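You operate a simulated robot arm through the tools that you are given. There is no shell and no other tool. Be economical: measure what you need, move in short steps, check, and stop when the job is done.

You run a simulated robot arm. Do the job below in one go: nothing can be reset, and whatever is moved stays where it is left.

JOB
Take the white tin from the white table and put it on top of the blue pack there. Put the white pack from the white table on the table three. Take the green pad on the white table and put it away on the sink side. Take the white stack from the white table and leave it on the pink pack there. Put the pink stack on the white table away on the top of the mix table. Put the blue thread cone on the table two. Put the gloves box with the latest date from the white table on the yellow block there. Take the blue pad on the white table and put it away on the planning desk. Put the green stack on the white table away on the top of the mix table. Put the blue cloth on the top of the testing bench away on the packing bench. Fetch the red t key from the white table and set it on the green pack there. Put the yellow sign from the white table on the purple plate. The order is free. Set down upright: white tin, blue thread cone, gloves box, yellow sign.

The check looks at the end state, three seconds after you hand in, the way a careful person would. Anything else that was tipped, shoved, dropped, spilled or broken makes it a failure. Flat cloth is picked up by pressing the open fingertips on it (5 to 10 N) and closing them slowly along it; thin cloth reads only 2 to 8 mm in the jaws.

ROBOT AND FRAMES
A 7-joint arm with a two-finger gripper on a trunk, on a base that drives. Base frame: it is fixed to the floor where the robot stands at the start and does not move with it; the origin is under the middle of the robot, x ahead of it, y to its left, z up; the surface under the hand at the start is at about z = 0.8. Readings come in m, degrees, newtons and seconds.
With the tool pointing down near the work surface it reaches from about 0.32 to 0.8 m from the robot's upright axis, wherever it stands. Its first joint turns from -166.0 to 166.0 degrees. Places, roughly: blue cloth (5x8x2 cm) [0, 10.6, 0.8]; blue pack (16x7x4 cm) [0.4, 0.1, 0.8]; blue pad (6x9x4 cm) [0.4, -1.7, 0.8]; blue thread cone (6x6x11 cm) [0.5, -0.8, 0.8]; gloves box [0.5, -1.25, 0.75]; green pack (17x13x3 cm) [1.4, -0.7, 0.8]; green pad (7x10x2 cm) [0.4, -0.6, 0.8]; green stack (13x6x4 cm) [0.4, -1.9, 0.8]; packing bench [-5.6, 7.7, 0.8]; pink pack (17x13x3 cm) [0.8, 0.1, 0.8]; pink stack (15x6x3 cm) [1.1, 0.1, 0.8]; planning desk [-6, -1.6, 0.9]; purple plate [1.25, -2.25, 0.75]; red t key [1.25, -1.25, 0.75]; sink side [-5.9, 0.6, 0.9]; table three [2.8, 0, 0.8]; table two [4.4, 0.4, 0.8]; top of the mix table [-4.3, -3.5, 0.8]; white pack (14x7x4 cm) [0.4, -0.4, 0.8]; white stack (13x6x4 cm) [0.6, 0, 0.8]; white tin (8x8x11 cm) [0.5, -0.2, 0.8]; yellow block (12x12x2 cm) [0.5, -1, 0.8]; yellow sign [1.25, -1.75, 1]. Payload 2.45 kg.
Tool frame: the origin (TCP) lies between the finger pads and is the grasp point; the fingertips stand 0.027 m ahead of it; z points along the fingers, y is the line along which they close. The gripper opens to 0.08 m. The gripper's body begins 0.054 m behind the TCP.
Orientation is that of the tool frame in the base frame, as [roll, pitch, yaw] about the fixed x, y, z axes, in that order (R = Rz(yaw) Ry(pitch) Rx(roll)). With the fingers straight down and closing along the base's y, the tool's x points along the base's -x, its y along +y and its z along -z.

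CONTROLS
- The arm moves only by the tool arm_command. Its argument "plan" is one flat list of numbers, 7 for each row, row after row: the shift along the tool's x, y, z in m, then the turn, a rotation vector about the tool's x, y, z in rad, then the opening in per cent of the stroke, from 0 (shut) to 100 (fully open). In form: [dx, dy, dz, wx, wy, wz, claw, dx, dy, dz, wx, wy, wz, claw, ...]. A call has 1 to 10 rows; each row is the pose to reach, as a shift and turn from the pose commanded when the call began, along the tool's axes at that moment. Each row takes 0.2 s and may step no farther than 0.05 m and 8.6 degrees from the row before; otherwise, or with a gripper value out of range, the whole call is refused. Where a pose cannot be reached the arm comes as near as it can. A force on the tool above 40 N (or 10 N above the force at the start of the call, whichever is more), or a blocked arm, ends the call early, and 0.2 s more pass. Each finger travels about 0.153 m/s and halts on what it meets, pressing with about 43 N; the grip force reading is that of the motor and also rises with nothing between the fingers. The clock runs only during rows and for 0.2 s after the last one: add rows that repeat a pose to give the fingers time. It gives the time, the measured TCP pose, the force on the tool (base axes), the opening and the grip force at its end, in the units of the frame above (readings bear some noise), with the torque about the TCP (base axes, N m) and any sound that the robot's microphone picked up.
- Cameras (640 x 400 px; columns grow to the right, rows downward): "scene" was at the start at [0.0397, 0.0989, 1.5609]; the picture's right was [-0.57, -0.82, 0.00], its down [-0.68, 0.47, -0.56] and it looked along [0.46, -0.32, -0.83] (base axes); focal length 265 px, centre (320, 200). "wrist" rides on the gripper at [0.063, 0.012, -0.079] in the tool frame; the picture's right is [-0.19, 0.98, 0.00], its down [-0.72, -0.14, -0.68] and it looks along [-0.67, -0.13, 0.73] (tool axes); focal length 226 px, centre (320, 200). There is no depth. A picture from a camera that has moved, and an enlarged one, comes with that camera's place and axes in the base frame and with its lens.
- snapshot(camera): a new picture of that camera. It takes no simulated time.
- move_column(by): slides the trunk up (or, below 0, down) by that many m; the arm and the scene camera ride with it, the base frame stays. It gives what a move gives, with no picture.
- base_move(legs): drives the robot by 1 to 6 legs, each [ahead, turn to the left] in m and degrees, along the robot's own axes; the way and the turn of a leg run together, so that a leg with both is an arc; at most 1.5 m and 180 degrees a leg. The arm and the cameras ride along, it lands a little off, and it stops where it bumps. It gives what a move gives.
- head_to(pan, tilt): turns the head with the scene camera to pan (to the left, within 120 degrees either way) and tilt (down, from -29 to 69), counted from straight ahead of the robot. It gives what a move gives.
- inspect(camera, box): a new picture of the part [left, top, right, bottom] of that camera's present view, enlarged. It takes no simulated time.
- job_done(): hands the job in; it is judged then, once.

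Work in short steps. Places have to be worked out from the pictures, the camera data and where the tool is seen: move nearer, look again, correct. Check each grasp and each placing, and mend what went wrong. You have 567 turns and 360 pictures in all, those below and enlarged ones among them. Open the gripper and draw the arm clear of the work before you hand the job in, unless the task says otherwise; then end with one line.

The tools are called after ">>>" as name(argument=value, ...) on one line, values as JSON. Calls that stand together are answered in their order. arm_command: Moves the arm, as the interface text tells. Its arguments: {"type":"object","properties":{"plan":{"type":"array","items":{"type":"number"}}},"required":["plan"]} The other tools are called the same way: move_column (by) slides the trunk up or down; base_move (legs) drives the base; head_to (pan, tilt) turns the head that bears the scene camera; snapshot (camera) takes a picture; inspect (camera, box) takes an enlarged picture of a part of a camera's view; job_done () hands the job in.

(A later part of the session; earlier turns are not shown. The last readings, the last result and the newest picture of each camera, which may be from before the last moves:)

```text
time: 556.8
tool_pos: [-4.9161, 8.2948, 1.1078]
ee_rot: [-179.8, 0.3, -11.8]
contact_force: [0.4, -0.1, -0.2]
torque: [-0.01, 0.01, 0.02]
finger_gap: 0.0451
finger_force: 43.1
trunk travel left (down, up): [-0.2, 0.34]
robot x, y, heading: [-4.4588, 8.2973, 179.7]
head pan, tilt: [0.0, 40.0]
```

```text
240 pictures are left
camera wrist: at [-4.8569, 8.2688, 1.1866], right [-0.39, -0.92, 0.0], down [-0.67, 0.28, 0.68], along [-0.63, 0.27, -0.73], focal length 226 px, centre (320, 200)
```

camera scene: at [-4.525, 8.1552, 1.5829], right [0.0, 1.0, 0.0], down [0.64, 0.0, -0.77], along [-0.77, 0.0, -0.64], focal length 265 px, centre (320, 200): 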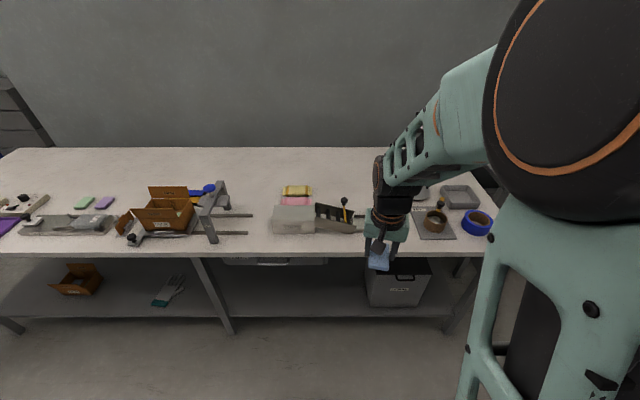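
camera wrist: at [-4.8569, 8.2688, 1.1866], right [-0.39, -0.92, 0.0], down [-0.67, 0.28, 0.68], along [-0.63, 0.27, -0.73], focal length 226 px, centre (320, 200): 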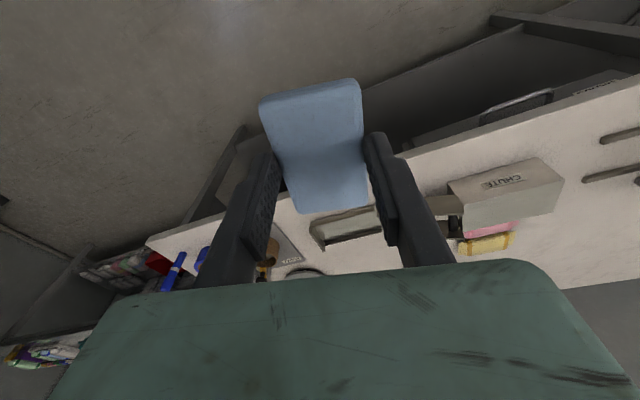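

There's a free spot between the jig's rods and the chute, around (-5.45, 7.86). I shift the base to y≈7.93 and drive in to x≈-4.8.

>>> base_move(legs=[[0, 90], [0.36, 0], [0, -90], [0.33, 0]])

>>> snapshot(camera="scene")

>>> snapshot(camera="wrist")

```text
time: 568.7
tool_pos: [-5.2498, 7.9316, 1.1065]
ee_rot: [-179.7, 0.1, -11.5]
contact_force: [0.2, -1.3, -0.5]
torque: [0.0, 0.03, 0.04]
finger_gap: 0.0453
finger_force: 43.2
trunk travel left (down, up): [-0.2, 0.34]
robot x, y, heading: [-4.7883, 7.9334, -179.9]
head pan, tilt: [0.0, 40.0]
```

```text
239 pictures are left
camera scene: at [-4.8566, 7.7945, 1.5828], right [0.0, 1.0, 0.0], down [0.64, 0.0, -0.77], along [-0.77, 0.0, -0.64], focal length 265 px, centre (320, 200)
```

scene: 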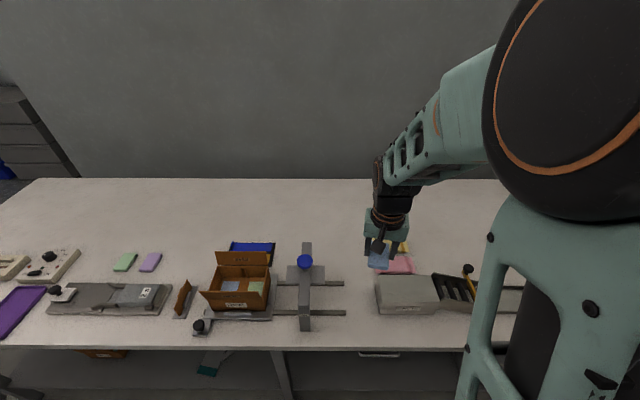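

```text
238 pictures are left
camera wrist: at [-5.1893, 7.9052, 1.1864], right [-0.38, -0.92, 0.0], down [-0.67, 0.28, 0.68], along [-0.63, 0.27, -0.73], focal length 226 px, centre (320, 200)
```

wrist: 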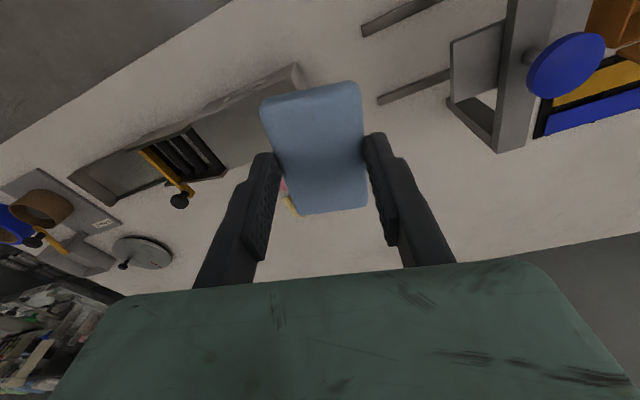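

Free patch found around (-5.50, 7.90) between jig and pink block. I move there and lower to 0.95.

>>> arm_command(plan=[-0.04, 0.013, 0, 0, 0, -0.1, 0, -0.08, 0.026, 0, 0, 0, -0.2, 0, -0.12, 0.04, 0, 0, 0, -0.2, 0, -0.16, 0.053, 0, 0, 0, -0.2, 0, -0.2, 0.066, 0, 0, 0, -0.2, 0, -0.239, 0.079, 0, 0, 0, -0.2, 0, -0.239, 0.079, 0.05, 0, 0, -0.2, 0, -0.239, 0.079, 0.1, 0, 0, -0.2, 0, -0.239, 0.079, 0.15, 0, 0, -0.2, 0])

>>> snapshot(camera="wrist")

>>> inspect(camera="scene", box=[270, 200, 450, 340])

```text
time: 570.7
tool_pos: [-5.5004, 7.9017, 0.9573]
ee_rot: [-179.7, 0.1, 0.0]
contact_force: [-1.1, 0.1, -0.8]
torque: [-0.01, 0.01, 0.06]
finger_gap: 0.045
finger_force: 43.1
trunk travel left (down, up): [-0.2, 0.34]
robot x, y, heading: [-4.7914, 7.9358, -179.8]
head pan, tilt: [0.0, 40.0]
```

```text
237 pictures are left
camera wrist: at [-5.4358, 7.8886, 1.0364], right [-0.19, -0.98, 0.0], down [-0.72, 0.14, 0.68], along [-0.67, 0.14, -0.73], focal length 226 px, centre (320, 200)
```

wrist: 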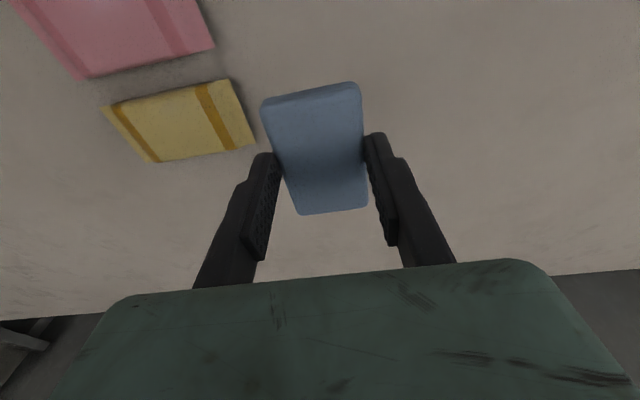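

```text
2.86 times, centred on (360, 270) of scene
camera zoom: at [-4.8567, 7.7944, 1.5828], right [0.0, 1.0, 0.0], down [0.64, 0.0, -0.77], along [-0.77, 0.0, -0.64], focal length 757 px, centre (206, 0)
```

zoom: 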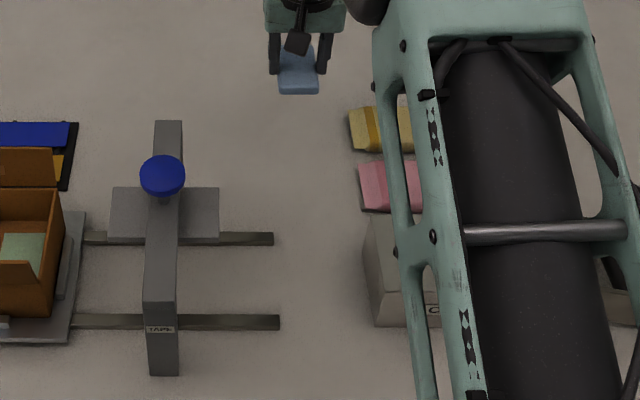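

Clear below. Lower with the force guard.

>>> arm_command(plan=[0, 0, 0.03, 0, 0, 0, 0, 0, 0, 0.06, 0, 0, 0, 0, 0, 0, 0.075, 0, 0, 0, 0, 0, 0, 0.085, 0, 0, 0, 0, 0, 0, 0.095, 0, 0, 0, 0, 0, 0, 0.1, 0, 0, 0, 0, 0, 0, 0.105, 0, 0, 0, 0])

>>> arm_command(plan=[0, 0, 0.004, 0, 0, 0, 0])

```text
time: 572.3
tool_pos: [-5.5006, 7.9017, 0.8525]
ee_rot: [-179.7, 0.1, 0.0]
contact_force: [0.0, -0.7, 0.6]
torque: [-0.03, 0.0, 0.02]
finger_gap: 0.0453
finger_force: 43.0
trunk travel left (down, up): [-0.2, 0.34]
robot x, y, heading: [-4.7921, 7.9352, -179.8]
head pan, tilt: [0.0, 40.0]
```

```text
time: 572.7
tool_pos: [-5.4997, 7.9026, 0.8488]
ee_rot: [-179.8, 0.0, 0.0]
contact_force: [-0.1, 0.8, -0.3]
torque: [0.03, 0.0, -0.02]
finger_gap: 0.045
finger_force: 42.5
trunk travel left (down, up): [-0.2, 0.34]
robot x, y, heading: [-4.7927, 7.9336, -180.0]
head pan, tilt: [0.0, 40.0]
```

>>> arm_command(plan=[0, 0, 0.004, 0, 0, 0, 0])

>>> arm_command(plan=[0, 0, 0.004, 0, 0, 0, 0])

>>> inspect(camera="scene", box=[320, 180, 420, 260])

```text
time: 573.1
tool_pos: [-5.5009, 7.9024, 0.8463]
ee_rot: [-179.7, 0.0, 0.0]
contact_force: [-0.5, -0.4, -0.2]
torque: [-0.02, -0.03, 0.0]
finger_gap: 0.0452
finger_force: 43.1
trunk travel left (down, up): [-0.2, 0.34]
robot x, y, heading: [-4.7889, 7.9371, -179.8]
head pan, tilt: [0.0, 40.0]
```

```text
time: 573.5
tool_pos: [-5.4999, 7.9035, 0.8413]
ee_rot: [-179.7, 0.1, 0.0]
contact_force: [-0.2, -0.3, -0.1]
torque: [-0.03, 0.01, 0.01]
finger_gap: 0.045
finger_force: 43.2
trunk travel left (down, up): [-0.2, 0.34]
robot x, y, heading: [-4.789, 7.9351, -179.8]
head pan, tilt: [0.0, 40.0]
```

```text
5.00 times, centred on (370, 220) of scene
camera zoom: at [-4.8561, 7.7945, 1.5828], right [0.0, 1.0, 0.0], down [0.64, 0.0, -0.77], along [-0.77, 0.0, -0.64], focal length 1324 px, centre (70, 100)
```

zoom: 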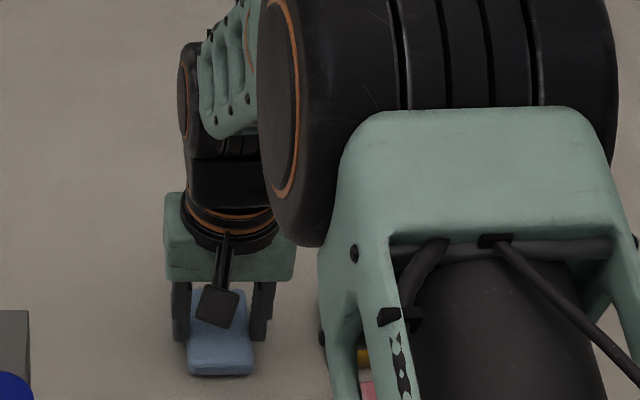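

Nearly there; continue with 3–4 mm steps.

>>> arm_command(plan=[0, 0, 0.004, 0, 0, 0, 0])

>>> arm_command(plan=[0, 0, 0.003, 0, 0, 0, 0])

>>> arm_command(plan=[0, 0, 0.003, 0, 0, 0, 0])

```text
time: 573.9
tool_pos: [-5.4992, 7.9026, 0.8368]
ee_rot: [-179.6, 0.1, 0.0]
contact_force: [-0.7, 0.6, 1.1]
torque: [-0.02, -0.03, 0.02]
finger_gap: 0.0449
finger_force: 43.0
trunk travel left (down, up): [-0.2, 0.34]
robot x, y, heading: [-4.7909, 7.9373, -179.6]
head pan, tilt: [0.0, 40.0]
```

```text
time: 574.3
tool_pos: [-5.4991, 7.9033, 0.8374]
ee_rot: [-179.7, 0.3, 0.0]
contact_force: [2.4, 0.2, 17.9]
torque: [-0.15, -0.21, 0.02]
finger_gap: 0.045
finger_force: 42.8
trunk travel left (down, up): [-0.2, 0.34]
robot x, y, heading: [-4.7921, 7.9335, -180.1]
head pan, tilt: [0.0, 40.0]
```

```text
time: 574.9
tool_pos: [-5.4988, 7.9028, 0.8372]
ee_rot: [-179.6, 0.5, 0.1]
contact_force: [9.1, 0.7, 17.9]
torque: [-0.07, -0.47, 0.01]
finger_gap: 0.0449
finger_force: 43.0
trunk travel left (down, up): [-0.2, 0.34]
robot x, y, heading: [-4.7934, 7.9332, -179.8]
head pan, tilt: [0.0, 40.0]
stopped in row 1: the force on the tool passed its limit at 41 N (the readings are from after the stop); the commanded pose is now the measured one
```

On the bench. Ease up, open, rise and retract.

>>> arm_command(plan=[0, 0, -0.002, 0, 0, 0, 0, 0, 0, -0.002, 0, 0, 0, 60, 0, 0, -0.002, 0, 0, 0, 90, 0, 0, -0.002, 0, 0, 0, 90, 0, 0, -0.04, 0, 0, 0, 90, 0, 0, -0.09, 0, 0, 0, 90, 0, 0, -0.14, 0, 0, 0, 90, 0, 0, -0.19, 0, 0, 0, 100, 0.02, 0, -0.23, 0, 0, 0, 100, 0.06, 0, -0.26, 0, 0, 0, 100])

>>> arm_command(plan=[0.045, -0.005, 0, 0, 0, 0, 100, 0.09, -0.01, 0, 0, 0, 0, 100, 0.135, -0.015, 0, 0, 0, 0, 100, 0.18, -0.02, 0, 0, 0, 0, 100])

>>> snapshot(camera="scene")

```text
time: 577.1
tool_pos: [-5.4373, 7.9014, 1.0964]
ee_rot: [-179.8, 0.3, 0.0]
contact_force: [0.6, -0.3, -0.3]
torque: [-0.03, 0.03, -0.02]
finger_gap: 0.0799
finger_force: 0.2
trunk travel left (down, up): [-0.2, 0.34]
robot x, y, heading: [-4.7922, 7.9365, -179.9]
head pan, tilt: [0.0, 40.0]
```

```text
time: 578.1
tool_pos: [-5.2577, 7.9212, 1.0923]
ee_rot: [-179.6, 0.5, -0.1]
contact_force: [0.3, 0.1, -0.5]
torque: [-0.03, 0.03, -0.02]
finger_gap: 0.0801
finger_force: 0.0
trunk travel left (down, up): [-0.2, 0.34]
robot x, y, heading: [-4.791, 7.9315, -179.8]
head pan, tilt: [0.0, 40.0]
```

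```text
234 pictures are left
camera scene: at [-4.855, 7.7946, 1.583], right [0.0, 1.0, 0.0], down [0.64, 0.0, -0.77], along [-0.77, 0.0, -0.64], focal length 265 px, centre (320, 200)
```

scene: 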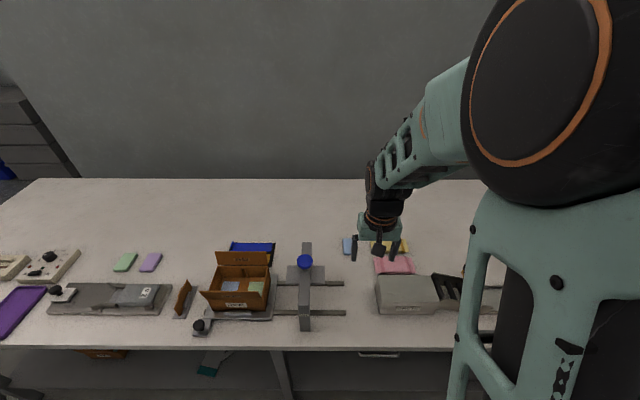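

Blue cloth sits free on the packing bench. I drive back the known way around the conveyor.

>>> base_move(legs=[[-0.35, 0], [0, -114], [1.5, 0], [0.3, 0], [0, -73.5], [1.0, 0]])

```text
time: 601.9
tool_pos: [-2.2733, 9.418, 1.0932]
ee_rot: [-179.7, 0.4, 173.1]
contact_force: [0.0, -0.5, -0.8]
torque: [-0.03, 0.0, 0.04]
finger_gap: 0.08
finger_force: 0.0
trunk travel left (down, up): [-0.2, 0.34]
robot x, y, heading: [-2.7396, 9.4601, -6.7]
head pan, tilt: [0.0, 40.0]
```

>>> base_move(legs=[[0, -1.5], [1.5, 0], [1.02, 0], [0, -81.8], [1.5, 0], [1.5, 0]])

>>> head_to(pan=0, tilt=15)

>>> snapshot(camera="scene")

```text
time: 630.2
tool_pos: [-0.1127, 5.9515, 1.0597]
ee_rot: [-176.6, -1.5, 91.2]
contact_force: [4.3, -1.3, -1.7]
torque: [0.06, 0.32, 0.03]
finger_gap: 0.0801
finger_force: 0.1
trunk travel left (down, up): [-0.2, 0.34]
robot x, y, heading: [-0.1894, 6.4565, -91.0]
head pan, tilt: [0.0, 40.0]
stopped in leg 6: the robot was blocked; the commanded pose is now the measured one
```

```text
time: 631.1
tool_pos: [-0.1158, 5.9041, 1.0629]
ee_rot: [-176.7, -1.2, 91.0]
contact_force: [-0.8, -1.2, 1.3]
torque: [-0.02, -0.03, 0.04]
finger_gap: 0.0798
finger_force: 0.1
trunk travel left (down, up): [-0.2, 0.34]
robot x, y, heading: [-0.1875, 6.407, -90.6]
head pan, tilt: [0.0, 15.0]
```

```text
233 pictures are left
camera scene: at [-0.0742, 6.32, 1.6238], right [-1.0, 0.01, -0.01], down [0.02, 0.27, -0.96], along [-0.01, -0.96, -0.27], focal length 265 px, centre (320, 200)
```

scene: 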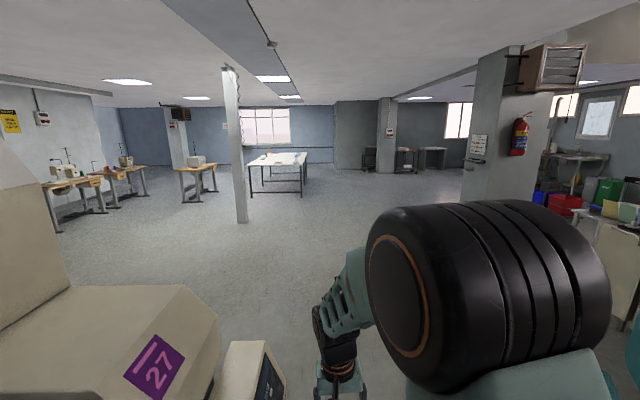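

I bumped something on the left—the printer's cabinet corner near (0, 5.8). I back away and look at it.

>>> base_move(legs=[[-0.5, 0]])

>>> head_to(pan=10, tilt=30)

>>> snapshot(camera="scene")

```text
time: 631.7
tool_pos: [-0.1179, 5.9035, 1.0654]
ee_rot: [-176.7, -1.2, 90.9]
contact_force: [-0.3, 1.0, -0.4]
torque: [-0.08, 0.02, 0.01]
finger_gap: 0.08
finger_force: 0.1
trunk travel left (down, up): [-0.2, 0.34]
robot x, y, heading: [-0.196, 6.41, -90.4]
head pan, tilt: [0.0, 15.0]
stopped in leg 1: the robot was blocked; the commanded pose is now the measured one
```

```text
time: 632.5
tool_pos: [-0.1169, 5.9045, 1.0654]
ee_rot: [-176.7, -1.1, 91.0]
contact_force: [-0.3, 0.0, 0.0]
torque: [0.04, 0.01, 0.01]
finger_gap: 0.08
finger_force: 0.0
trunk travel left (down, up): [-0.2, 0.34]
robot x, y, heading: [-0.197, 6.4063, -90.6]
head pan, tilt: [10.0, 30.0]
```

```text
232 pictures are left
camera scene: at [-0.0577, 6.3261, 1.6002], right [-0.99, -0.16, -0.01], down [-0.07, 0.5, -0.86], along [0.14, -0.85, -0.5], focal length 265 px, centre (320, 200)
```

scene: 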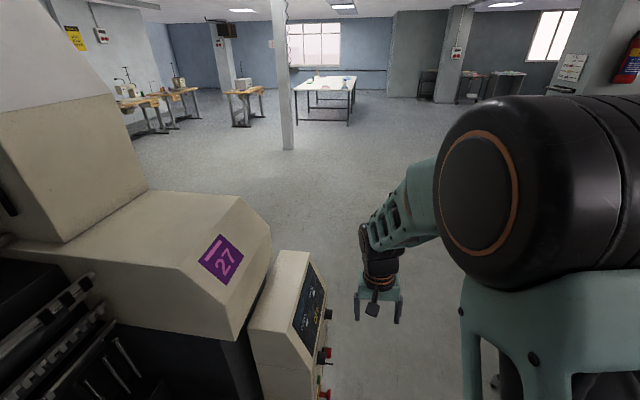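

The base is pressed against the printer's side on its left. I turn right in place and pull away in the -x direction.

>>> base_move(legs=[[0, -40]])

```text
time: 633.2
tool_pos: [-0.1187, 5.9038, 1.0654]
ee_rot: [-176.5, -1.0, 90.8]
contact_force: [-0.3, -0.5, -0.4]
torque: [0.07, 0.02, -0.01]
finger_gap: 0.0801
finger_force: 0.0
trunk travel left (down, up): [-0.2, 0.34]
robot x, y, heading: [-0.1917, 6.4027, -90.8]
head pan, tilt: [10.0, 30.0]
stopped in leg 1: the robot was blocked; the commanded pose is now the measured one
```

Rotation is blocked as well. I look around to find what is touching.

>>> snapshot(camera="wrist")

>>> head_to(pan=60, tilt=60)

>>> snapshot(camera="scene")

>>> head_to(pan=0, tilt=69)

>>> snapshot(camera="scene")

```text
231 pictures are left
camera wrist: at [-0.1018, 5.966, 1.1453], right [0.98, -0.18, -0.06], down [-0.09, -0.73, 0.68], along [-0.16, -0.66, -0.73], focal length 226 px, centre (320, 200)
```

wrist: 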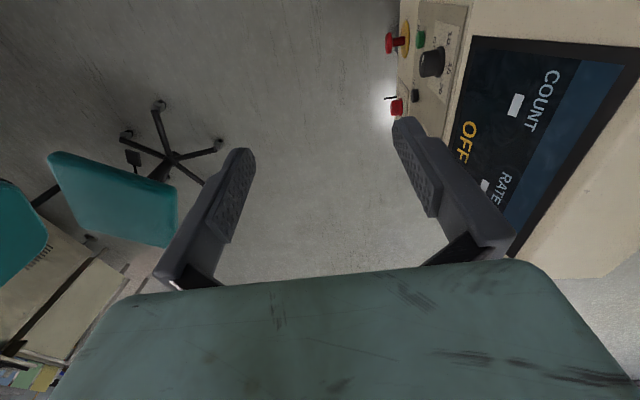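

```text
time: 634.4
tool_pos: [-0.1184, 5.9048, 1.0669]
ee_rot: [-176.7, -1.0, 90.9]
contact_force: [0.1, -1.1, -0.2]
torque: [0.06, 0.0, 0.01]
finger_gap: 0.08
finger_force: 0.0
trunk travel left (down, up): [-0.2, 0.34]
robot x, y, heading: [-0.1911, 6.4003, -91.0]
head pan, tilt: [60.0, 60.0]
```

```text
230 pictures are left
camera scene: at [-0.0138, 6.3827, 1.5589], right [-0.51, -0.86, -0.01], down [-0.74, 0.45, -0.51], along [0.44, -0.25, -0.86], focal length 265 px, centre (320, 200)
```

scene: 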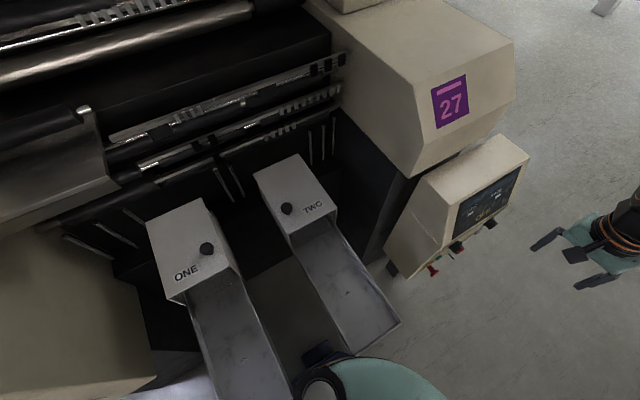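

```text
time: 635.7
tool_pos: [-0.1176, 5.9049, 1.0659]
ee_rot: [-176.6, -1.0, 90.8]
contact_force: [0.6, 1.0, 0.5]
torque: [-0.05, 0.02, 0.0]
finger_gap: 0.0802
finger_force: 0.1
trunk travel left (down, up): [-0.2, 0.34]
robot x, y, heading: [-0.1929, 6.4022, -91.0]
head pan, tilt: [0.0, 68.8]
```

```text
229 pictures are left
camera scene: at [-0.0713, 6.3607, 1.5487], right [-1.0, 0.02, -0.01], down [0.02, 0.93, -0.36], along [0.01, -0.36, -0.93], focal length 265 px, centre (320, 200)
```

scene: 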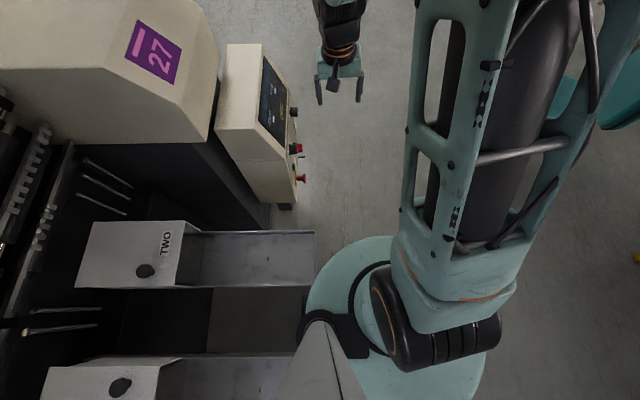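

The delivery chutes "ONE" and "TWO" of the printer are at my left. I zoom in on where the robot meets them.

>>> inspect(camera="scene", box=[180, 200, 520, 400])

>>> head_to(pan=100, tilt=69)

>>> snapshot(camera="scene")

```text
1.88 times, centred on (350, 300) of scene
camera zoom: at [-0.0713, 6.3607, 1.5487], right [-1.0, 0.02, -0.01], down [0.02, 0.93, -0.36], along [0.01, -0.36, -0.93], focal length 498 px, centre (264, 12)
```

zoom: 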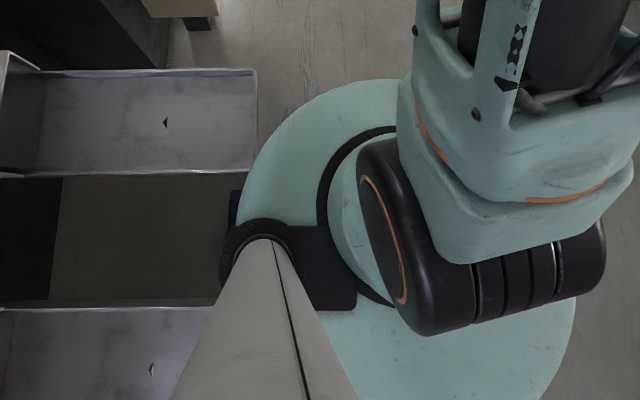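

```text
time: 637.5
tool_pos: [-0.1164, 5.9041, 1.0665]
ee_rot: [-176.6, -1.0, 90.8]
contact_force: [-0.2, -0.6, 0.4]
torque: [0.03, 0.02, -0.02]
finger_gap: 0.08
finger_force: 0.0
trunk travel left (down, up): [-0.2, 0.34]
robot x, y, heading: [-0.1947, 6.4021, -90.9]
head pan, tilt: [100.0, 68.8]
```

```text
227 pictures are left
camera scene: at [-0.0148, 6.4249, 1.5495], right [0.16, -0.99, 0.0], down [-0.92, -0.14, -0.37], along [0.37, 0.06, -0.93], focal length 265 px, centre (320, 200)
```

scene: 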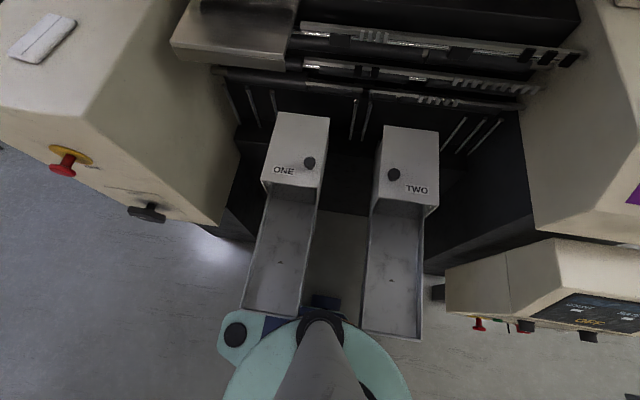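

The base's left side is poking between the two chute ends. I try small wiggles to free it, first a slight left turn.

>>> base_move(legs=[[0, 6]])

>>> base_move(legs=[[-0.05, -6]])

>>> base_move(legs=[[0.05, -10]])

```text
time: 638.3
tool_pos: [-0.1122, 5.9052, 1.0672]
ee_rot: [-176.6, -0.8, 91.4]
contact_force: [0.1, 0.4, -0.8]
torque: [-0.03, 0.0, -0.01]
finger_gap: 0.08
finger_force: 0.1
trunk travel left (down, up): [-0.2, 0.34]
robot x, y, heading: [-0.1959, 6.4028, -91.0]
head pan, tilt: [100.0, 68.8]
stopped in leg 1: the robot was blocked; the commanded pose is now the measured one
```

```text
time: 639.2
tool_pos: [-0.1673, 5.8988, 1.0648]
ee_rot: [-176.7, -0.9, 85.2]
contact_force: [0.1, -0.9, -0.2]
torque: [0.0, 0.01, -0.01]
finger_gap: 0.08
finger_force: 0.0
trunk travel left (down, up): [-0.2, 0.34]
robot x, y, heading: [-0.1955, 6.4019, -91.3]
head pan, tilt: [100.0, 68.8]
```

```text
time: 640.3
tool_pos: [-0.3148, 5.8802, 1.0727]
ee_rot: [-176.9, -0.3, 69.3]
contact_force: [3.0, -6.5, -1.7]
torque: [0.54, 0.25, 0.02]
finger_gap: 0.0798
finger_force: 0.0
trunk travel left (down, up): [-0.2, 0.34]
robot x, y, heading: [-0.196, 6.3628, -101.7]
head pan, tilt: [100.0, 68.8]
```

The last wiggle worked: heading -101.7. I continue turning right while creeping forward.

>>> base_move(legs=[[0.03, -15]])

>>> base_move(legs=[[0.03, -20]])

```text
time: 641.1
tool_pos: [-0.2862, 5.8494, 1.0563]
ee_rot: [-174.2, -1.0, 67.5]
contact_force: [-0.7, 0.5, 0.3]
torque: [-0.02, -0.02, 0.02]
finger_gap: 0.08
finger_force: 0.1
trunk travel left (down, up): [-0.2, 0.34]
robot x, y, heading: [-0.1974, 6.3589, -102.0]
head pan, tilt: [100.0, 68.8]
stopped in leg 1: the robot was blocked; the commanded pose is now the measured one
```

```text
time: 642.6
tool_pos: [-0.4674, 5.8817, 1.0545]
ee_rot: [-174.2, -1.1, 47.5]
contact_force: [1.0, 0.1, -0.1]
torque: [0.01, -0.03, -0.02]
finger_gap: 0.0799
finger_force: 0.0
trunk travel left (down, up): [-0.2, 0.34]
robot x, y, heading: [-0.2074, 6.3311, -122.3]
head pan, tilt: [100.0, 68.8]
```

>>> base_move(legs=[[0.03, -25]])

>>> head_to(pan=0, tilt=35)

>>> snapshot(camera="scene")

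```text
time: 644.3
tool_pos: [-0.647, 5.9855, 1.0479]
ee_rot: [-172.7, -1.3, 22.6]
contact_force: [-0.3, 0.2, 0.2]
torque: [-0.02, -0.03, 0.01]
finger_gap: 0.0801
finger_force: 0.1
trunk travel left (down, up): [-0.2, 0.34]
robot x, y, heading: [-0.2256, 6.3124, -147.1]
head pan, tilt: [100.0, 68.8]
```

```text
time: 646.0
tool_pos: [-0.6463, 5.9845, 1.0474]
ee_rot: [-172.5, -1.3, 22.7]
contact_force: [0.7, 0.5, 0.4]
torque: [0.0, 0.01, 0.02]
finger_gap: 0.0801
finger_force: 0.1
trunk travel left (down, up): [-0.2, 0.34]
robot x, y, heading: [-0.2289, 6.3124, -147.0]
head pan, tilt: [0.0, 35.0]
```

```text
226 pictures are left
camera scene: at [-0.21, 6.1567, 1.5904], right [-0.54, 0.84, 0.0], down [0.48, 0.31, -0.82], along [-0.69, -0.45, -0.57], focal length 265 px, centre (320, 200)
```

scene: 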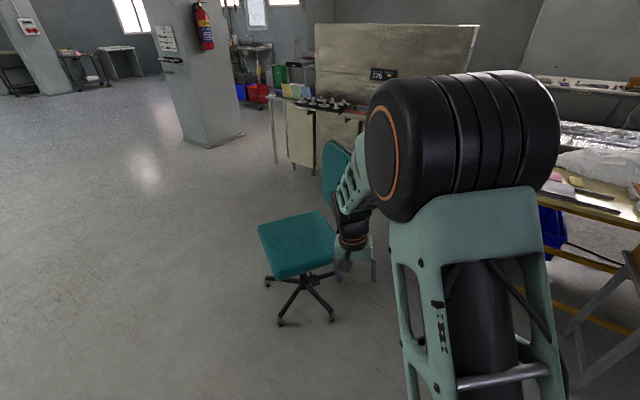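

I'm free. The corridor between chair (x≲-0.85) and cabinet (x≳-0.05) centres at x≈-0.45. I move to it, then turn south.

>>> base_move(legs=[[0.25, 0], [0, 57]])

>>> head_to(pan=0, tilt=45)

>>> snapshot(camera="scene")

```text
time: 650.5
tool_pos: [-0.3961, 5.6463, 1.0467]
ee_rot: [-172.5, -1.3, 79.2]
contact_force: [0.2, 0.0, 0.2]
torque: [-0.04, -0.02, 0.03]
finger_gap: 0.0801
finger_force: 0.1
trunk travel left (down, up): [-0.2, 0.34]
robot x, y, heading: [-0.4412, 6.1764, -90.4]
head pan, tilt: [0.0, 35.0]
```

```text
time: 651.2
tool_pos: [-0.3968, 5.6468, 1.0478]
ee_rot: [-172.5, -1.3, 79.2]
contact_force: [-0.6, 0.3, -0.6]
torque: [0.01, 0.01, -0.03]
finger_gap: 0.0799
finger_force: 0.1
trunk travel left (down, up): [-0.2, 0.34]
robot x, y, heading: [-0.4376, 6.1762, -90.3]
head pan, tilt: [0.0, 45.0]
```

```text
225 pictures are left
camera scene: at [-0.3002, 6.112, 1.5756], right [-1.0, 0.01, 0.0], down [0.01, 0.71, -0.71], along [-0.01, -0.71, -0.71], focal length 265 px, centre (320, 200)
```

scene: 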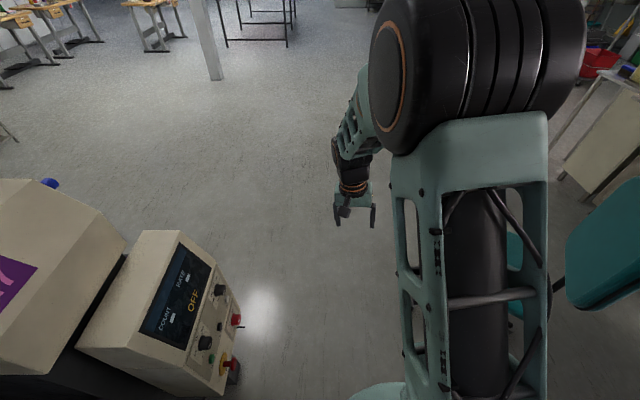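

The lane ahead is clear. I drive straight south.

>>> base_move(legs=[[1.2, 0]])

```text
time: 657.2
tool_pos: [-0.4044, 4.4459, 1.0476]
ee_rot: [-172.6, -1.3, 79.3]
contact_force: [0.0, 0.4, 0.5]
torque: [0.0, 0.02, 0.02]
finger_gap: 0.0797
finger_force: 0.1
trunk travel left (down, up): [-0.2, 0.34]
robot x, y, heading: [-0.4491, 4.9752, -90.4]
head pan, tilt: [0.0, 45.0]
```

Clear of the machine. I straighten the tool back to vertical and tuck the arm in, then continue to the white table.

>>> arm_command(plan=[0.03, 0, -0.01, -0.043, 0.012, -0.062, 100, 0.06, 0, -0.02, -0.086, 0.023, -0.125, 100, 0.09, 0, -0.03, -0.129, 0.023, -0.187, 100, 0.11, 0, -0.04, -0.129, 0.023, -0.187, 100])

>>> base_move(legs=[[1.5, 0], [1.5, 0], [1.0, 0]])

```text
time: 658.2
tool_pos: [-0.3774, 4.5545, 1.0909]
ee_rot: [179.5, -3.3, 90.1]
contact_force: [-0.3, 0.0, -0.5]
torque: [-0.02, 0.0, 0.01]
finger_gap: 0.0801
finger_force: 0.0
trunk travel left (down, up): [-0.2, 0.34]
robot x, y, heading: [-0.4462, 4.9751, -90.3]
head pan, tilt: [0.0, 45.0]
```

```text
time: 677.5
tool_pos: [-0.4603, 0.5451, 1.0898]
ee_rot: [179.6, -3.3, 89.0]
contact_force: [-0.2, 0.2, -0.3]
torque: [0.0, -0.05, -0.02]
finger_gap: 0.0798
finger_force: 0.1
trunk travel left (down, up): [-0.2, 0.34]
robot x, y, heading: [-0.5223, 0.9689, -91.0]
head pan, tilt: [0.0, 45.0]
```

Now to the near side at y≈-1.1 for the gloves box and cone.

>>> base_move(legs=[[0, 1.0], [1.5, 0], [0.55, 0], [0, 90], [0.37, 0]])

>>> arm_command(plan=[0, 0, 0, 0, -0.058, 0, 100, 0, 0, 0, 0, -0.058, 0, 100])

>>> snapshot(camera="scene")

>>> snapshot(camera="wrist")

```text
time: 694.0
tool_pos: [0.2605, -1.0161, 1.0908]
ee_rot: [179.6, -3.3, -179.9]
contact_force: [-1.3, -0.1, 0.6]
torque: [0.0, -0.01, 0.02]
finger_gap: 0.0798
finger_force: 0.0
trunk travel left (down, up): [-0.2, 0.34]
robot x, y, heading: [-0.1611, -1.0865, 0.0]
head pan, tilt: [0.0, 45.0]
```

```text
time: 694.6
tool_pos: [0.2603, -1.0155, 1.0892]
ee_rot: [179.5, 0.1, 180.0]
contact_force: [-0.1, -0.2, -0.7]
torque: [-0.04, -0.03, -0.01]
finger_gap: 0.0801
finger_force: 0.0
trunk travel left (down, up): [-0.2, 0.34]
robot x, y, heading: [-0.1593, -1.0896, -0.0]
head pan, tilt: [0.0, 45.0]
```

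```text
224 pictures are left
camera scene: at [-0.0981, -0.9487, 1.5756], right [-0.01, -1.0, 0.0], down [-0.71, 0.0, -0.71], along [0.71, 0.0, -0.71], focal length 265 px, centre (320, 200)
```

scene: 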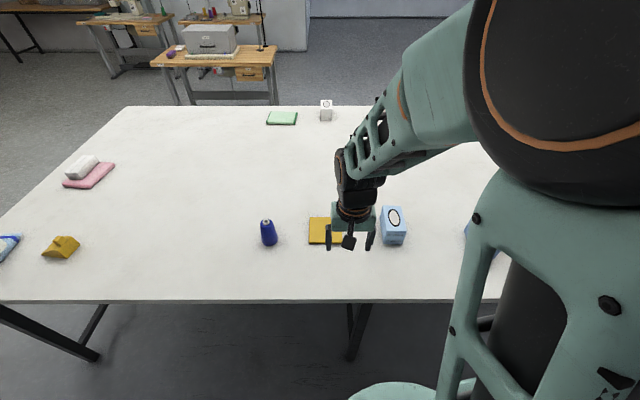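

```text
223 pictures are left
camera wrist: at [0.1965, -1.0052, 1.1692], right [0.19, 0.98, 0.01], down [0.72, -0.15, 0.68], along [0.67, -0.13, -0.73], focal length 226 px, centre (320, 200)
```

wrist: 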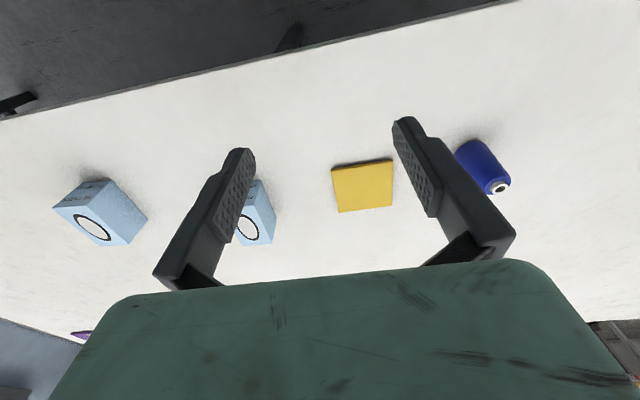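

The NOV 27 box measures x≈0.445–0.56, y≈-1.25…-1.185, height ≈7.5 cm; the yellow block's centre is ≈(0.50, -0.974). I move above the box.

>>> arm_command(plan=[-0.035, -0.029, 0, 0, 0, 0.05, 100, -0.07, -0.058, 0, 0, 0, 0.05, 100, -0.105, -0.087, 0, 0, 0, 0.05, 100, -0.14, -0.116, 0, 0, 0, 0.05, 100, -0.175, -0.145, 0, 0, 0, 0.05, 100, -0.21, -0.174, 0, 0, 0, 0.05, 100, -0.242, -0.2025, 0, 0, 0, 0.05, 100, -0.242, -0.2025, 0.05, 0, 0, 0.05, 100, -0.242, -0.2025, 0.1, 0, 0, 0.05, 100, -0.242, -0.2025, 0.12, 0, 0, 0.05, 100])

>>> snapshot(camera="wrist")

```text
time: 696.8
tool_pos: [0.5033, -1.2192, 0.9692]
ee_rot: [179.4, 0.0, 177.2]
contact_force: [0.3, 0.2, 1.3]
torque: [-0.01, 0.0, -0.01]
finger_gap: 0.0801
finger_force: 0.1
trunk travel left (down, up): [-0.2, 0.34]
robot x, y, heading: [-0.1606, -1.0888, -0.1]
head pan, tilt: [0.0, 45.0]
```

```text
222 pictures are left
camera wrist: at [0.44, -1.2035, 1.0471], right [0.24, 0.97, 0.01], down [0.71, -0.18, 0.68], along [0.66, -0.16, -0.73], focal length 226 px, centre (320, 200)
```

wrist: 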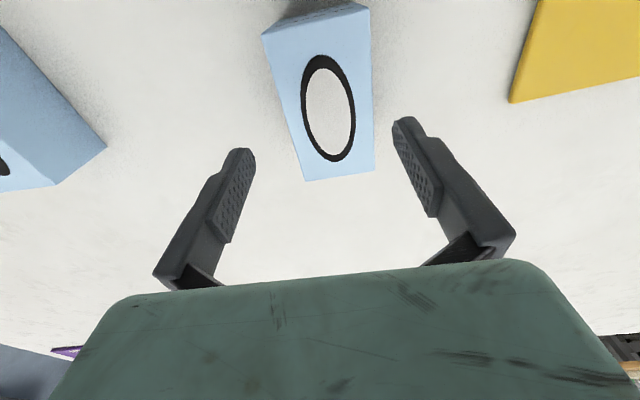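

Box centre ≈(0.507, -1.211), axis -3.7°. Shift 8 mm and descend to TCP 0.85.

>>> arm_command(plan=[-0.003, 0.008, 0.03, 0, 0, 0.015, 100, -0.003, 0.008, 0.06, 0, 0, 0.015, 100, -0.003, 0.008, 0.075, 0, 0, 0.015, 100])

>>> snapshot(camera="wrist")

```text
time: 697.6
tool_pos: [0.5055, -1.2098, 0.8928]
ee_rot: [179.5, 0.0, 176.3]
contact_force: [0.3, 0.4, -0.1]
torque: [-0.01, 0.0, 0.0]
finger_gap: 0.0799
finger_force: 0.1
trunk travel left (down, up): [-0.2, 0.34]
robot x, y, heading: [-0.165, -1.0875, -0.2]
head pan, tilt: [0.0, 45.0]
```

```text
221 pictures are left
camera wrist: at [0.4433, -1.1942, 0.972], right [0.26, 0.97, 0.01], down [0.71, -0.19, 0.68], along [0.66, -0.17, -0.73], focal length 226 px, centre (320, 200)
```

wrist: 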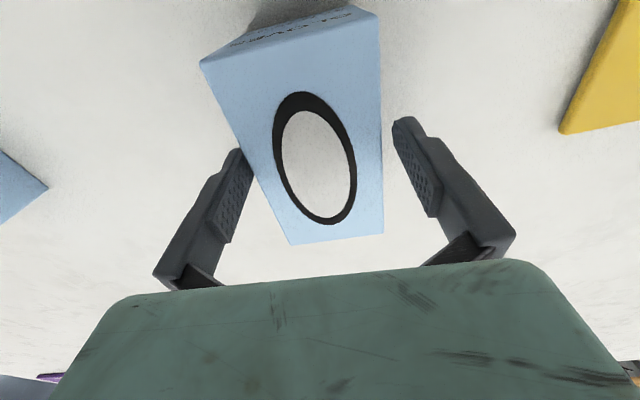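

The box sits ~4.5 mm left of jaw centre; I shift that way, then descend to TCP 0.848 and close.

>>> arm_command(plan=[0, -0.0045, 0, 0, 0, 0, 100, 0, -0.0045, 0.025, 0, 0, 0, 100, 0, -0.0045, 0.045, 0, 0, 0, 100, 0, -0.0045, 0.045, 0, 0, 0, 70, 0, -0.0045, 0.045, 0, 0, 0, 30, 0, -0.0045, 0.045, 0, 0, 0, 0, 0, -0.0045, 0.045, 0, 0, 0, 0])

>>> snapshot(camera="wrist")

```text
time: 699.2
tool_pos: [0.5056, -1.2126, 0.8489]
ee_rot: [179.6, 0.0, 176.2]
contact_force: [-0.4, -0.1, 0.1]
torque: [0.01, -0.01, 0.0]
finger_gap: 0.0674
finger_force: 42.7
trunk travel left (down, up): [-0.2, 0.34]
robot x, y, heading: [-0.1609, -1.0879, -0.6]
head pan, tilt: [0.0, 45.0]
```

```text
220 pictures are left
camera wrist: at [0.4428, -1.1979, 0.9275], right [0.26, 0.97, 0.01], down [0.71, -0.19, 0.68], along [0.66, -0.17, -0.73], focal length 226 px, centre (320, 200)
```

wrist: 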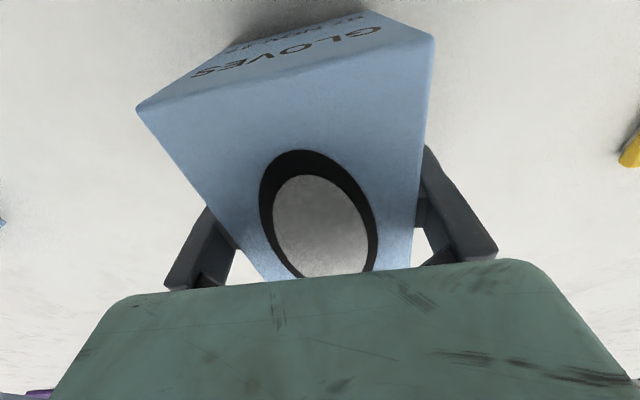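

Grip at 67 mm and the label reads NOV. Lift 8 cm and carry over the yellow block.

>>> arm_command(plan=[0, 0, -0.03, 0, 0, 0, 0, 0, 0, -0.08, 0, 0, 0, 0, 0.004, 0.048, -0.08, 0, 0, -0.03, 0, 0.009, 0.096, -0.08, 0, 0, -0.066, 0, 0.014, 0.144, -0.08, 0, 0, -0.066, 0, 0.018, 0.192, -0.08, 0, 0, -0.066, 0, 0.0227, 0.237, -0.08, 0, 0, -0.066, 0, 0.0227, 0.237, -0.08, 0, 0, -0.066, 0])

>>> snapshot(camera="wrist")

>>> inspect(camera="scene", box=[230, 170, 430, 290])

```text
time: 701.0
tool_pos: [0.4971, -0.9752, 0.9297]
ee_rot: [179.6, 0.0, -179.9]
contact_force: [-0.4, -0.7, -1.6]
torque: [0.02, 0.02, -0.01]
finger_gap: 0.067
finger_force: 43.5
trunk travel left (down, up): [-0.2, 0.34]
robot x, y, heading: [-0.1616, -1.0884, -0.1]
head pan, tilt: [0.0, 45.0]
```

```text
219 pictures are left
camera wrist: at [0.4336, -0.9645, 1.0089], right [0.19, 0.98, 0.01], down [0.72, -0.15, 0.68], along [0.67, -0.13, -0.73], focal length 226 px, centre (320, 200)
```

wrist: 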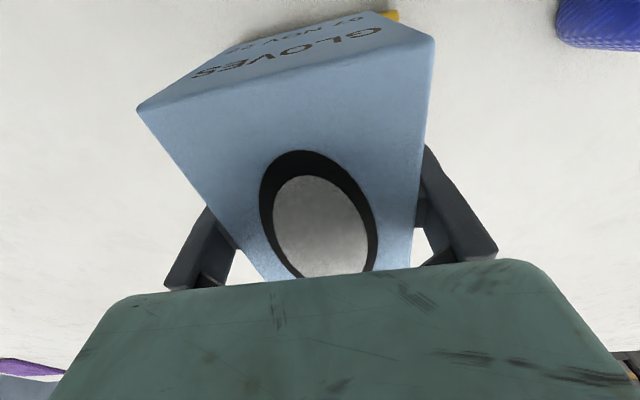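

```text
3.20 times, centred on (330, 230) of scene
camera zoom: at [-0.0978, -0.9482, 1.5755], right [-0.01, -1.0, 0.0], down [-0.71, 0.0, -0.71], along [0.71, 0.0, -0.71], focal length 847 px, centre (288, 104)
```

zoom: 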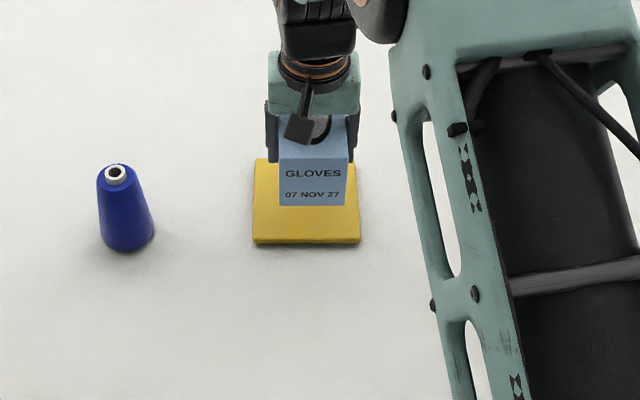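

The box is over the block (label 07 NOV 27 confirmed). Nudge 5 mm and lower to 0.88.

>>> arm_command(plan=[-0.004, 0.005, 0.025, 0, 0, 0, 0, -0.004, 0.005, 0.05, 0, 0, 0, 0])

>>> arm_command(plan=[0, 0, 0.004, 0, 0, 0, 0])

>>> arm_command(plan=[0, 0, 0.003, 0, 0, 0, 0])

```text
time: 701.6
tool_pos: [0.5021, -0.9709, 0.8794]
ee_rot: [179.6, 0.0, -179.9]
contact_force: [-0.4, -0.5, -1.3]
torque: [0.02, 0.02, 0.0]
finger_gap: 0.0672
finger_force: 43.3
trunk travel left (down, up): [-0.2, 0.34]
robot x, y, heading: [-0.163, -1.0889, -0.2]
head pan, tilt: [0.0, 45.0]
```

```text
time: 702.0
tool_pos: [0.5018, -0.9709, 0.876]
ee_rot: [179.7, 0.0, -179.9]
contact_force: [0.3, -0.6, -0.5]
torque: [0.01, 0.01, 0.0]
finger_gap: 0.0672
finger_force: 42.7
trunk travel left (down, up): [-0.2, 0.34]
robot x, y, heading: [-0.1603, -1.0872, -0.4]
head pan, tilt: [0.0, 45.0]
```

```text
time: 702.4
tool_pos: [0.5023, -0.9699, 0.8729]
ee_rot: [179.6, 0.0, -180.0]
contact_force: [0.9, 0.1, -0.4]
torque: [0.01, -0.02, 0.02]
finger_gap: 0.0671
finger_force: 43.6
trunk travel left (down, up): [-0.2, 0.34]
robot x, y, heading: [-0.1604, -1.0879, -0.3]
head pan, tilt: [0.0, 45.0]
```

>>> arm_command(plan=[0, 0, 0.003, 0, 0, 0, 0])

>>> arm_command(plan=[0, 0, 0.002, 0, 0, 0, 0])

>>> arm_command(plan=[0, 0, 0.002, 0, 0, 0, 0])

```text
time: 702.8
tool_pos: [0.5021, -0.9711, 0.8701]
ee_rot: [179.6, 0.0, -179.9]
contact_force: [1.2, -0.8, -1.7]
torque: [0.0, -0.01, 0.0]
finger_gap: 0.067
finger_force: 43.1
trunk travel left (down, up): [-0.2, 0.34]
robot x, y, heading: [-0.1601, -1.0921, -0.4]
head pan, tilt: [0.0, 45.0]
```

```text
time: 703.2
tool_pos: [0.5026, -0.9717, 0.8675]
ee_rot: [179.6, 0.1, -179.9]
contact_force: [0.2, -0.3, -1.1]
torque: [-0.02, 0.01, -0.04]
finger_gap: 0.0673
finger_force: 43.0
trunk travel left (down, up): [-0.2, 0.34]
robot x, y, heading: [-0.1596, -1.0869, -0.4]
head pan, tilt: [0.0, 45.0]
```

```text
time: 703.6
tool_pos: [0.5025, -0.9704, 0.8652]
ee_rot: [179.6, 0.0, 180.0]
contact_force: [-0.9, -0.7, -1.3]
torque: [-0.04, 0.0, 0.02]
finger_gap: 0.0672
finger_force: 43.2
trunk travel left (down, up): [-0.2, 0.34]
robot x, y, heading: [-0.1589, -1.0882, -0.2]
head pan, tilt: [0.0, 45.0]
```

>>> arm_command(plan=[0, 0, 0.002, 0, 0, 0, 0])

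>>> arm_command(plan=[0, 0, 0.002, 0, 0, 0, 0])

>>> arm_command(plan=[0, 0, 0.002, 0, 0, 0, 0])

```text
time: 704.0
tool_pos: [0.5015, -0.9702, 0.864]
ee_rot: [179.6, 0.0, -179.8]
contact_force: [0.1, -0.6, -0.2]
torque: [0.02, 0.0, -0.01]
finger_gap: 0.0669
finger_force: 43.2
trunk travel left (down, up): [-0.2, 0.34]
robot x, y, heading: [-0.1631, -1.0857, -0.5]
head pan, tilt: [0.0, 45.0]
```

```text
time: 704.4
tool_pos: [0.5015, -0.9701, 0.8623]
ee_rot: [179.6, -0.1, -179.9]
contact_force: [0.3, -0.6, -1.0]
torque: [-0.03, 0.03, -0.04]
finger_gap: 0.0669
finger_force: 43.3
trunk travel left (down, up): [-0.2, 0.34]
robot x, y, heading: [-0.1577, -1.0896, -0.6]
head pan, tilt: [0.0, 45.0]
```

```text
time: 704.8
tool_pos: [0.5015, -0.9709, 0.8628]
ee_rot: [179.6, 0.0, -179.9]
contact_force: [-1.2, -0.1, 6.7]
torque: [-0.27, 0.42, 0.0]
finger_gap: 0.0669
finger_force: 43.1
trunk travel left (down, up): [-0.2, 0.34]
robot x, y, heading: [-0.1622, -1.0901, -0.2]
head pan, tilt: [0.0, 45.0]
```

Contact (7 N). Open and rise.

>>> arm_command(plan=[0, 0, 0, 0, 0, 0, 90, 0, 0, 0, 0, 0, 0, 100, 0, 0, 0, 0, 0, 0, 100, 0, 0, -0.04, 0, 0, 0, 100, 0, 0, -0.09, 0, 0, 0, 100, 0, 0, -0.14, 0, 0, 0, 100, 0, 0, -0.18, 0, 0, 0, 100])

>>> snapshot(camera="wrist")

>>> inspect(camera="scene", box=[230, 170, 430, 290])

```text
time: 706.4
tool_pos: [0.5017, -0.9722, 1.0412]
ee_rot: [179.6, 0.0, -179.8]
contact_force: [-0.2, 0.2, 0.7]
torque: [-0.03, -0.01, -0.01]
finger_gap: 0.0799
finger_force: 0.0
trunk travel left (down, up): [-0.2, 0.34]
robot x, y, heading: [-0.1586, -1.089, -0.3]
head pan, tilt: [0.0, 45.0]
```

```text
217 pictures are left
camera wrist: at [0.4382, -0.9605, 1.1206], right [0.19, 0.98, 0.01], down [0.72, -0.15, 0.68], along [0.67, -0.13, -0.73], focal length 226 px, centre (320, 200)
```

wrist: 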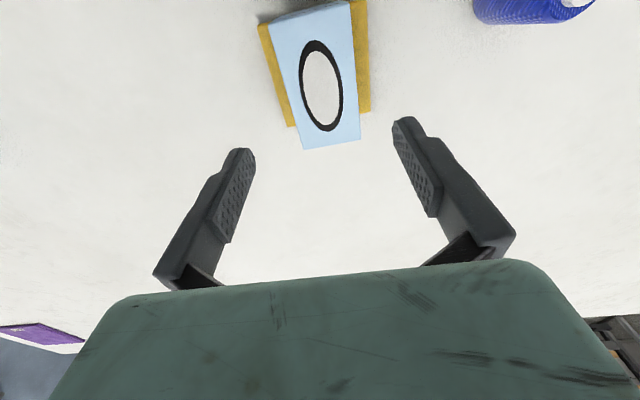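

```text
3.20 times, centred on (330, 230) of scene
camera zoom: at [-0.0982, -0.9487, 1.5756], right [-0.01, -1.0, 0.0], down [-0.71, 0.0, -0.71], along [0.71, 0.0, -0.71], focal length 847 px, centre (288, 104)
```

zoom: 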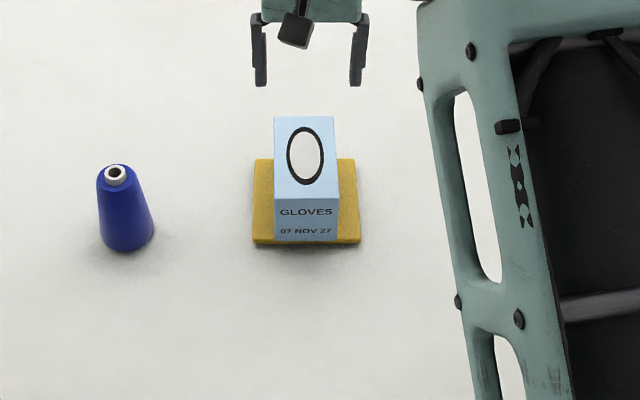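

Gloves box (NOV 27) stands on the yellow block. Next the blue cone at ≈(0.463, -0.772): I move above it.

>>> arm_command(plan=[0.008, 0.045, 0, 0, 0, 0, 100, 0.016, 0.09, 0, 0, 0, 0, 100, 0.024, 0.135, 0, 0, 0, 0, 100, 0.032, 0.18, 0, 0, 0, 0, 100, 0.039, 0.2, 0, 0, 0, 0, 100, 0.039, 0.2, 0.03, 0, 0, 0, 100])

>>> snapshot(camera="wrist")

```text
time: 707.8
tool_pos: [0.4619, -0.771, 1.0127]
ee_rot: [179.6, 0.1, -179.9]
contact_force: [0.0, -0.1, 0.1]
torque: [0.0, -0.01, 0.03]
finger_gap: 0.08
finger_force: 0.1
trunk travel left (down, up): [-0.2, 0.34]
robot x, y, heading: [-0.1628, -1.0881, -0.5]
head pan, tilt: [0.0, 45.0]
```

```text
215 pictures are left
camera wrist: at [0.3993, -0.7601, 1.0919], right [0.19, 0.98, 0.01], down [0.72, -0.15, 0.68], along [0.67, -0.12, -0.73], focal length 226 px, centre (320, 200)
```

wrist: 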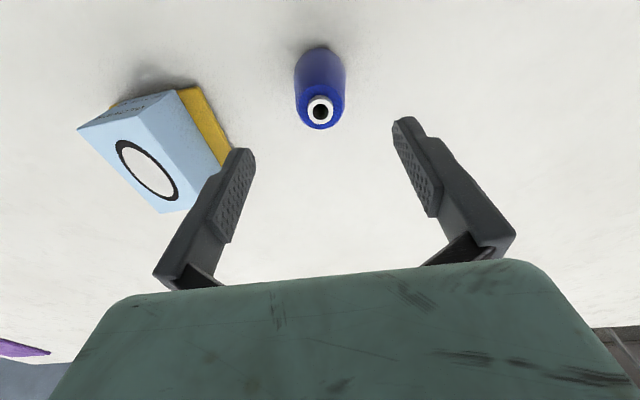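

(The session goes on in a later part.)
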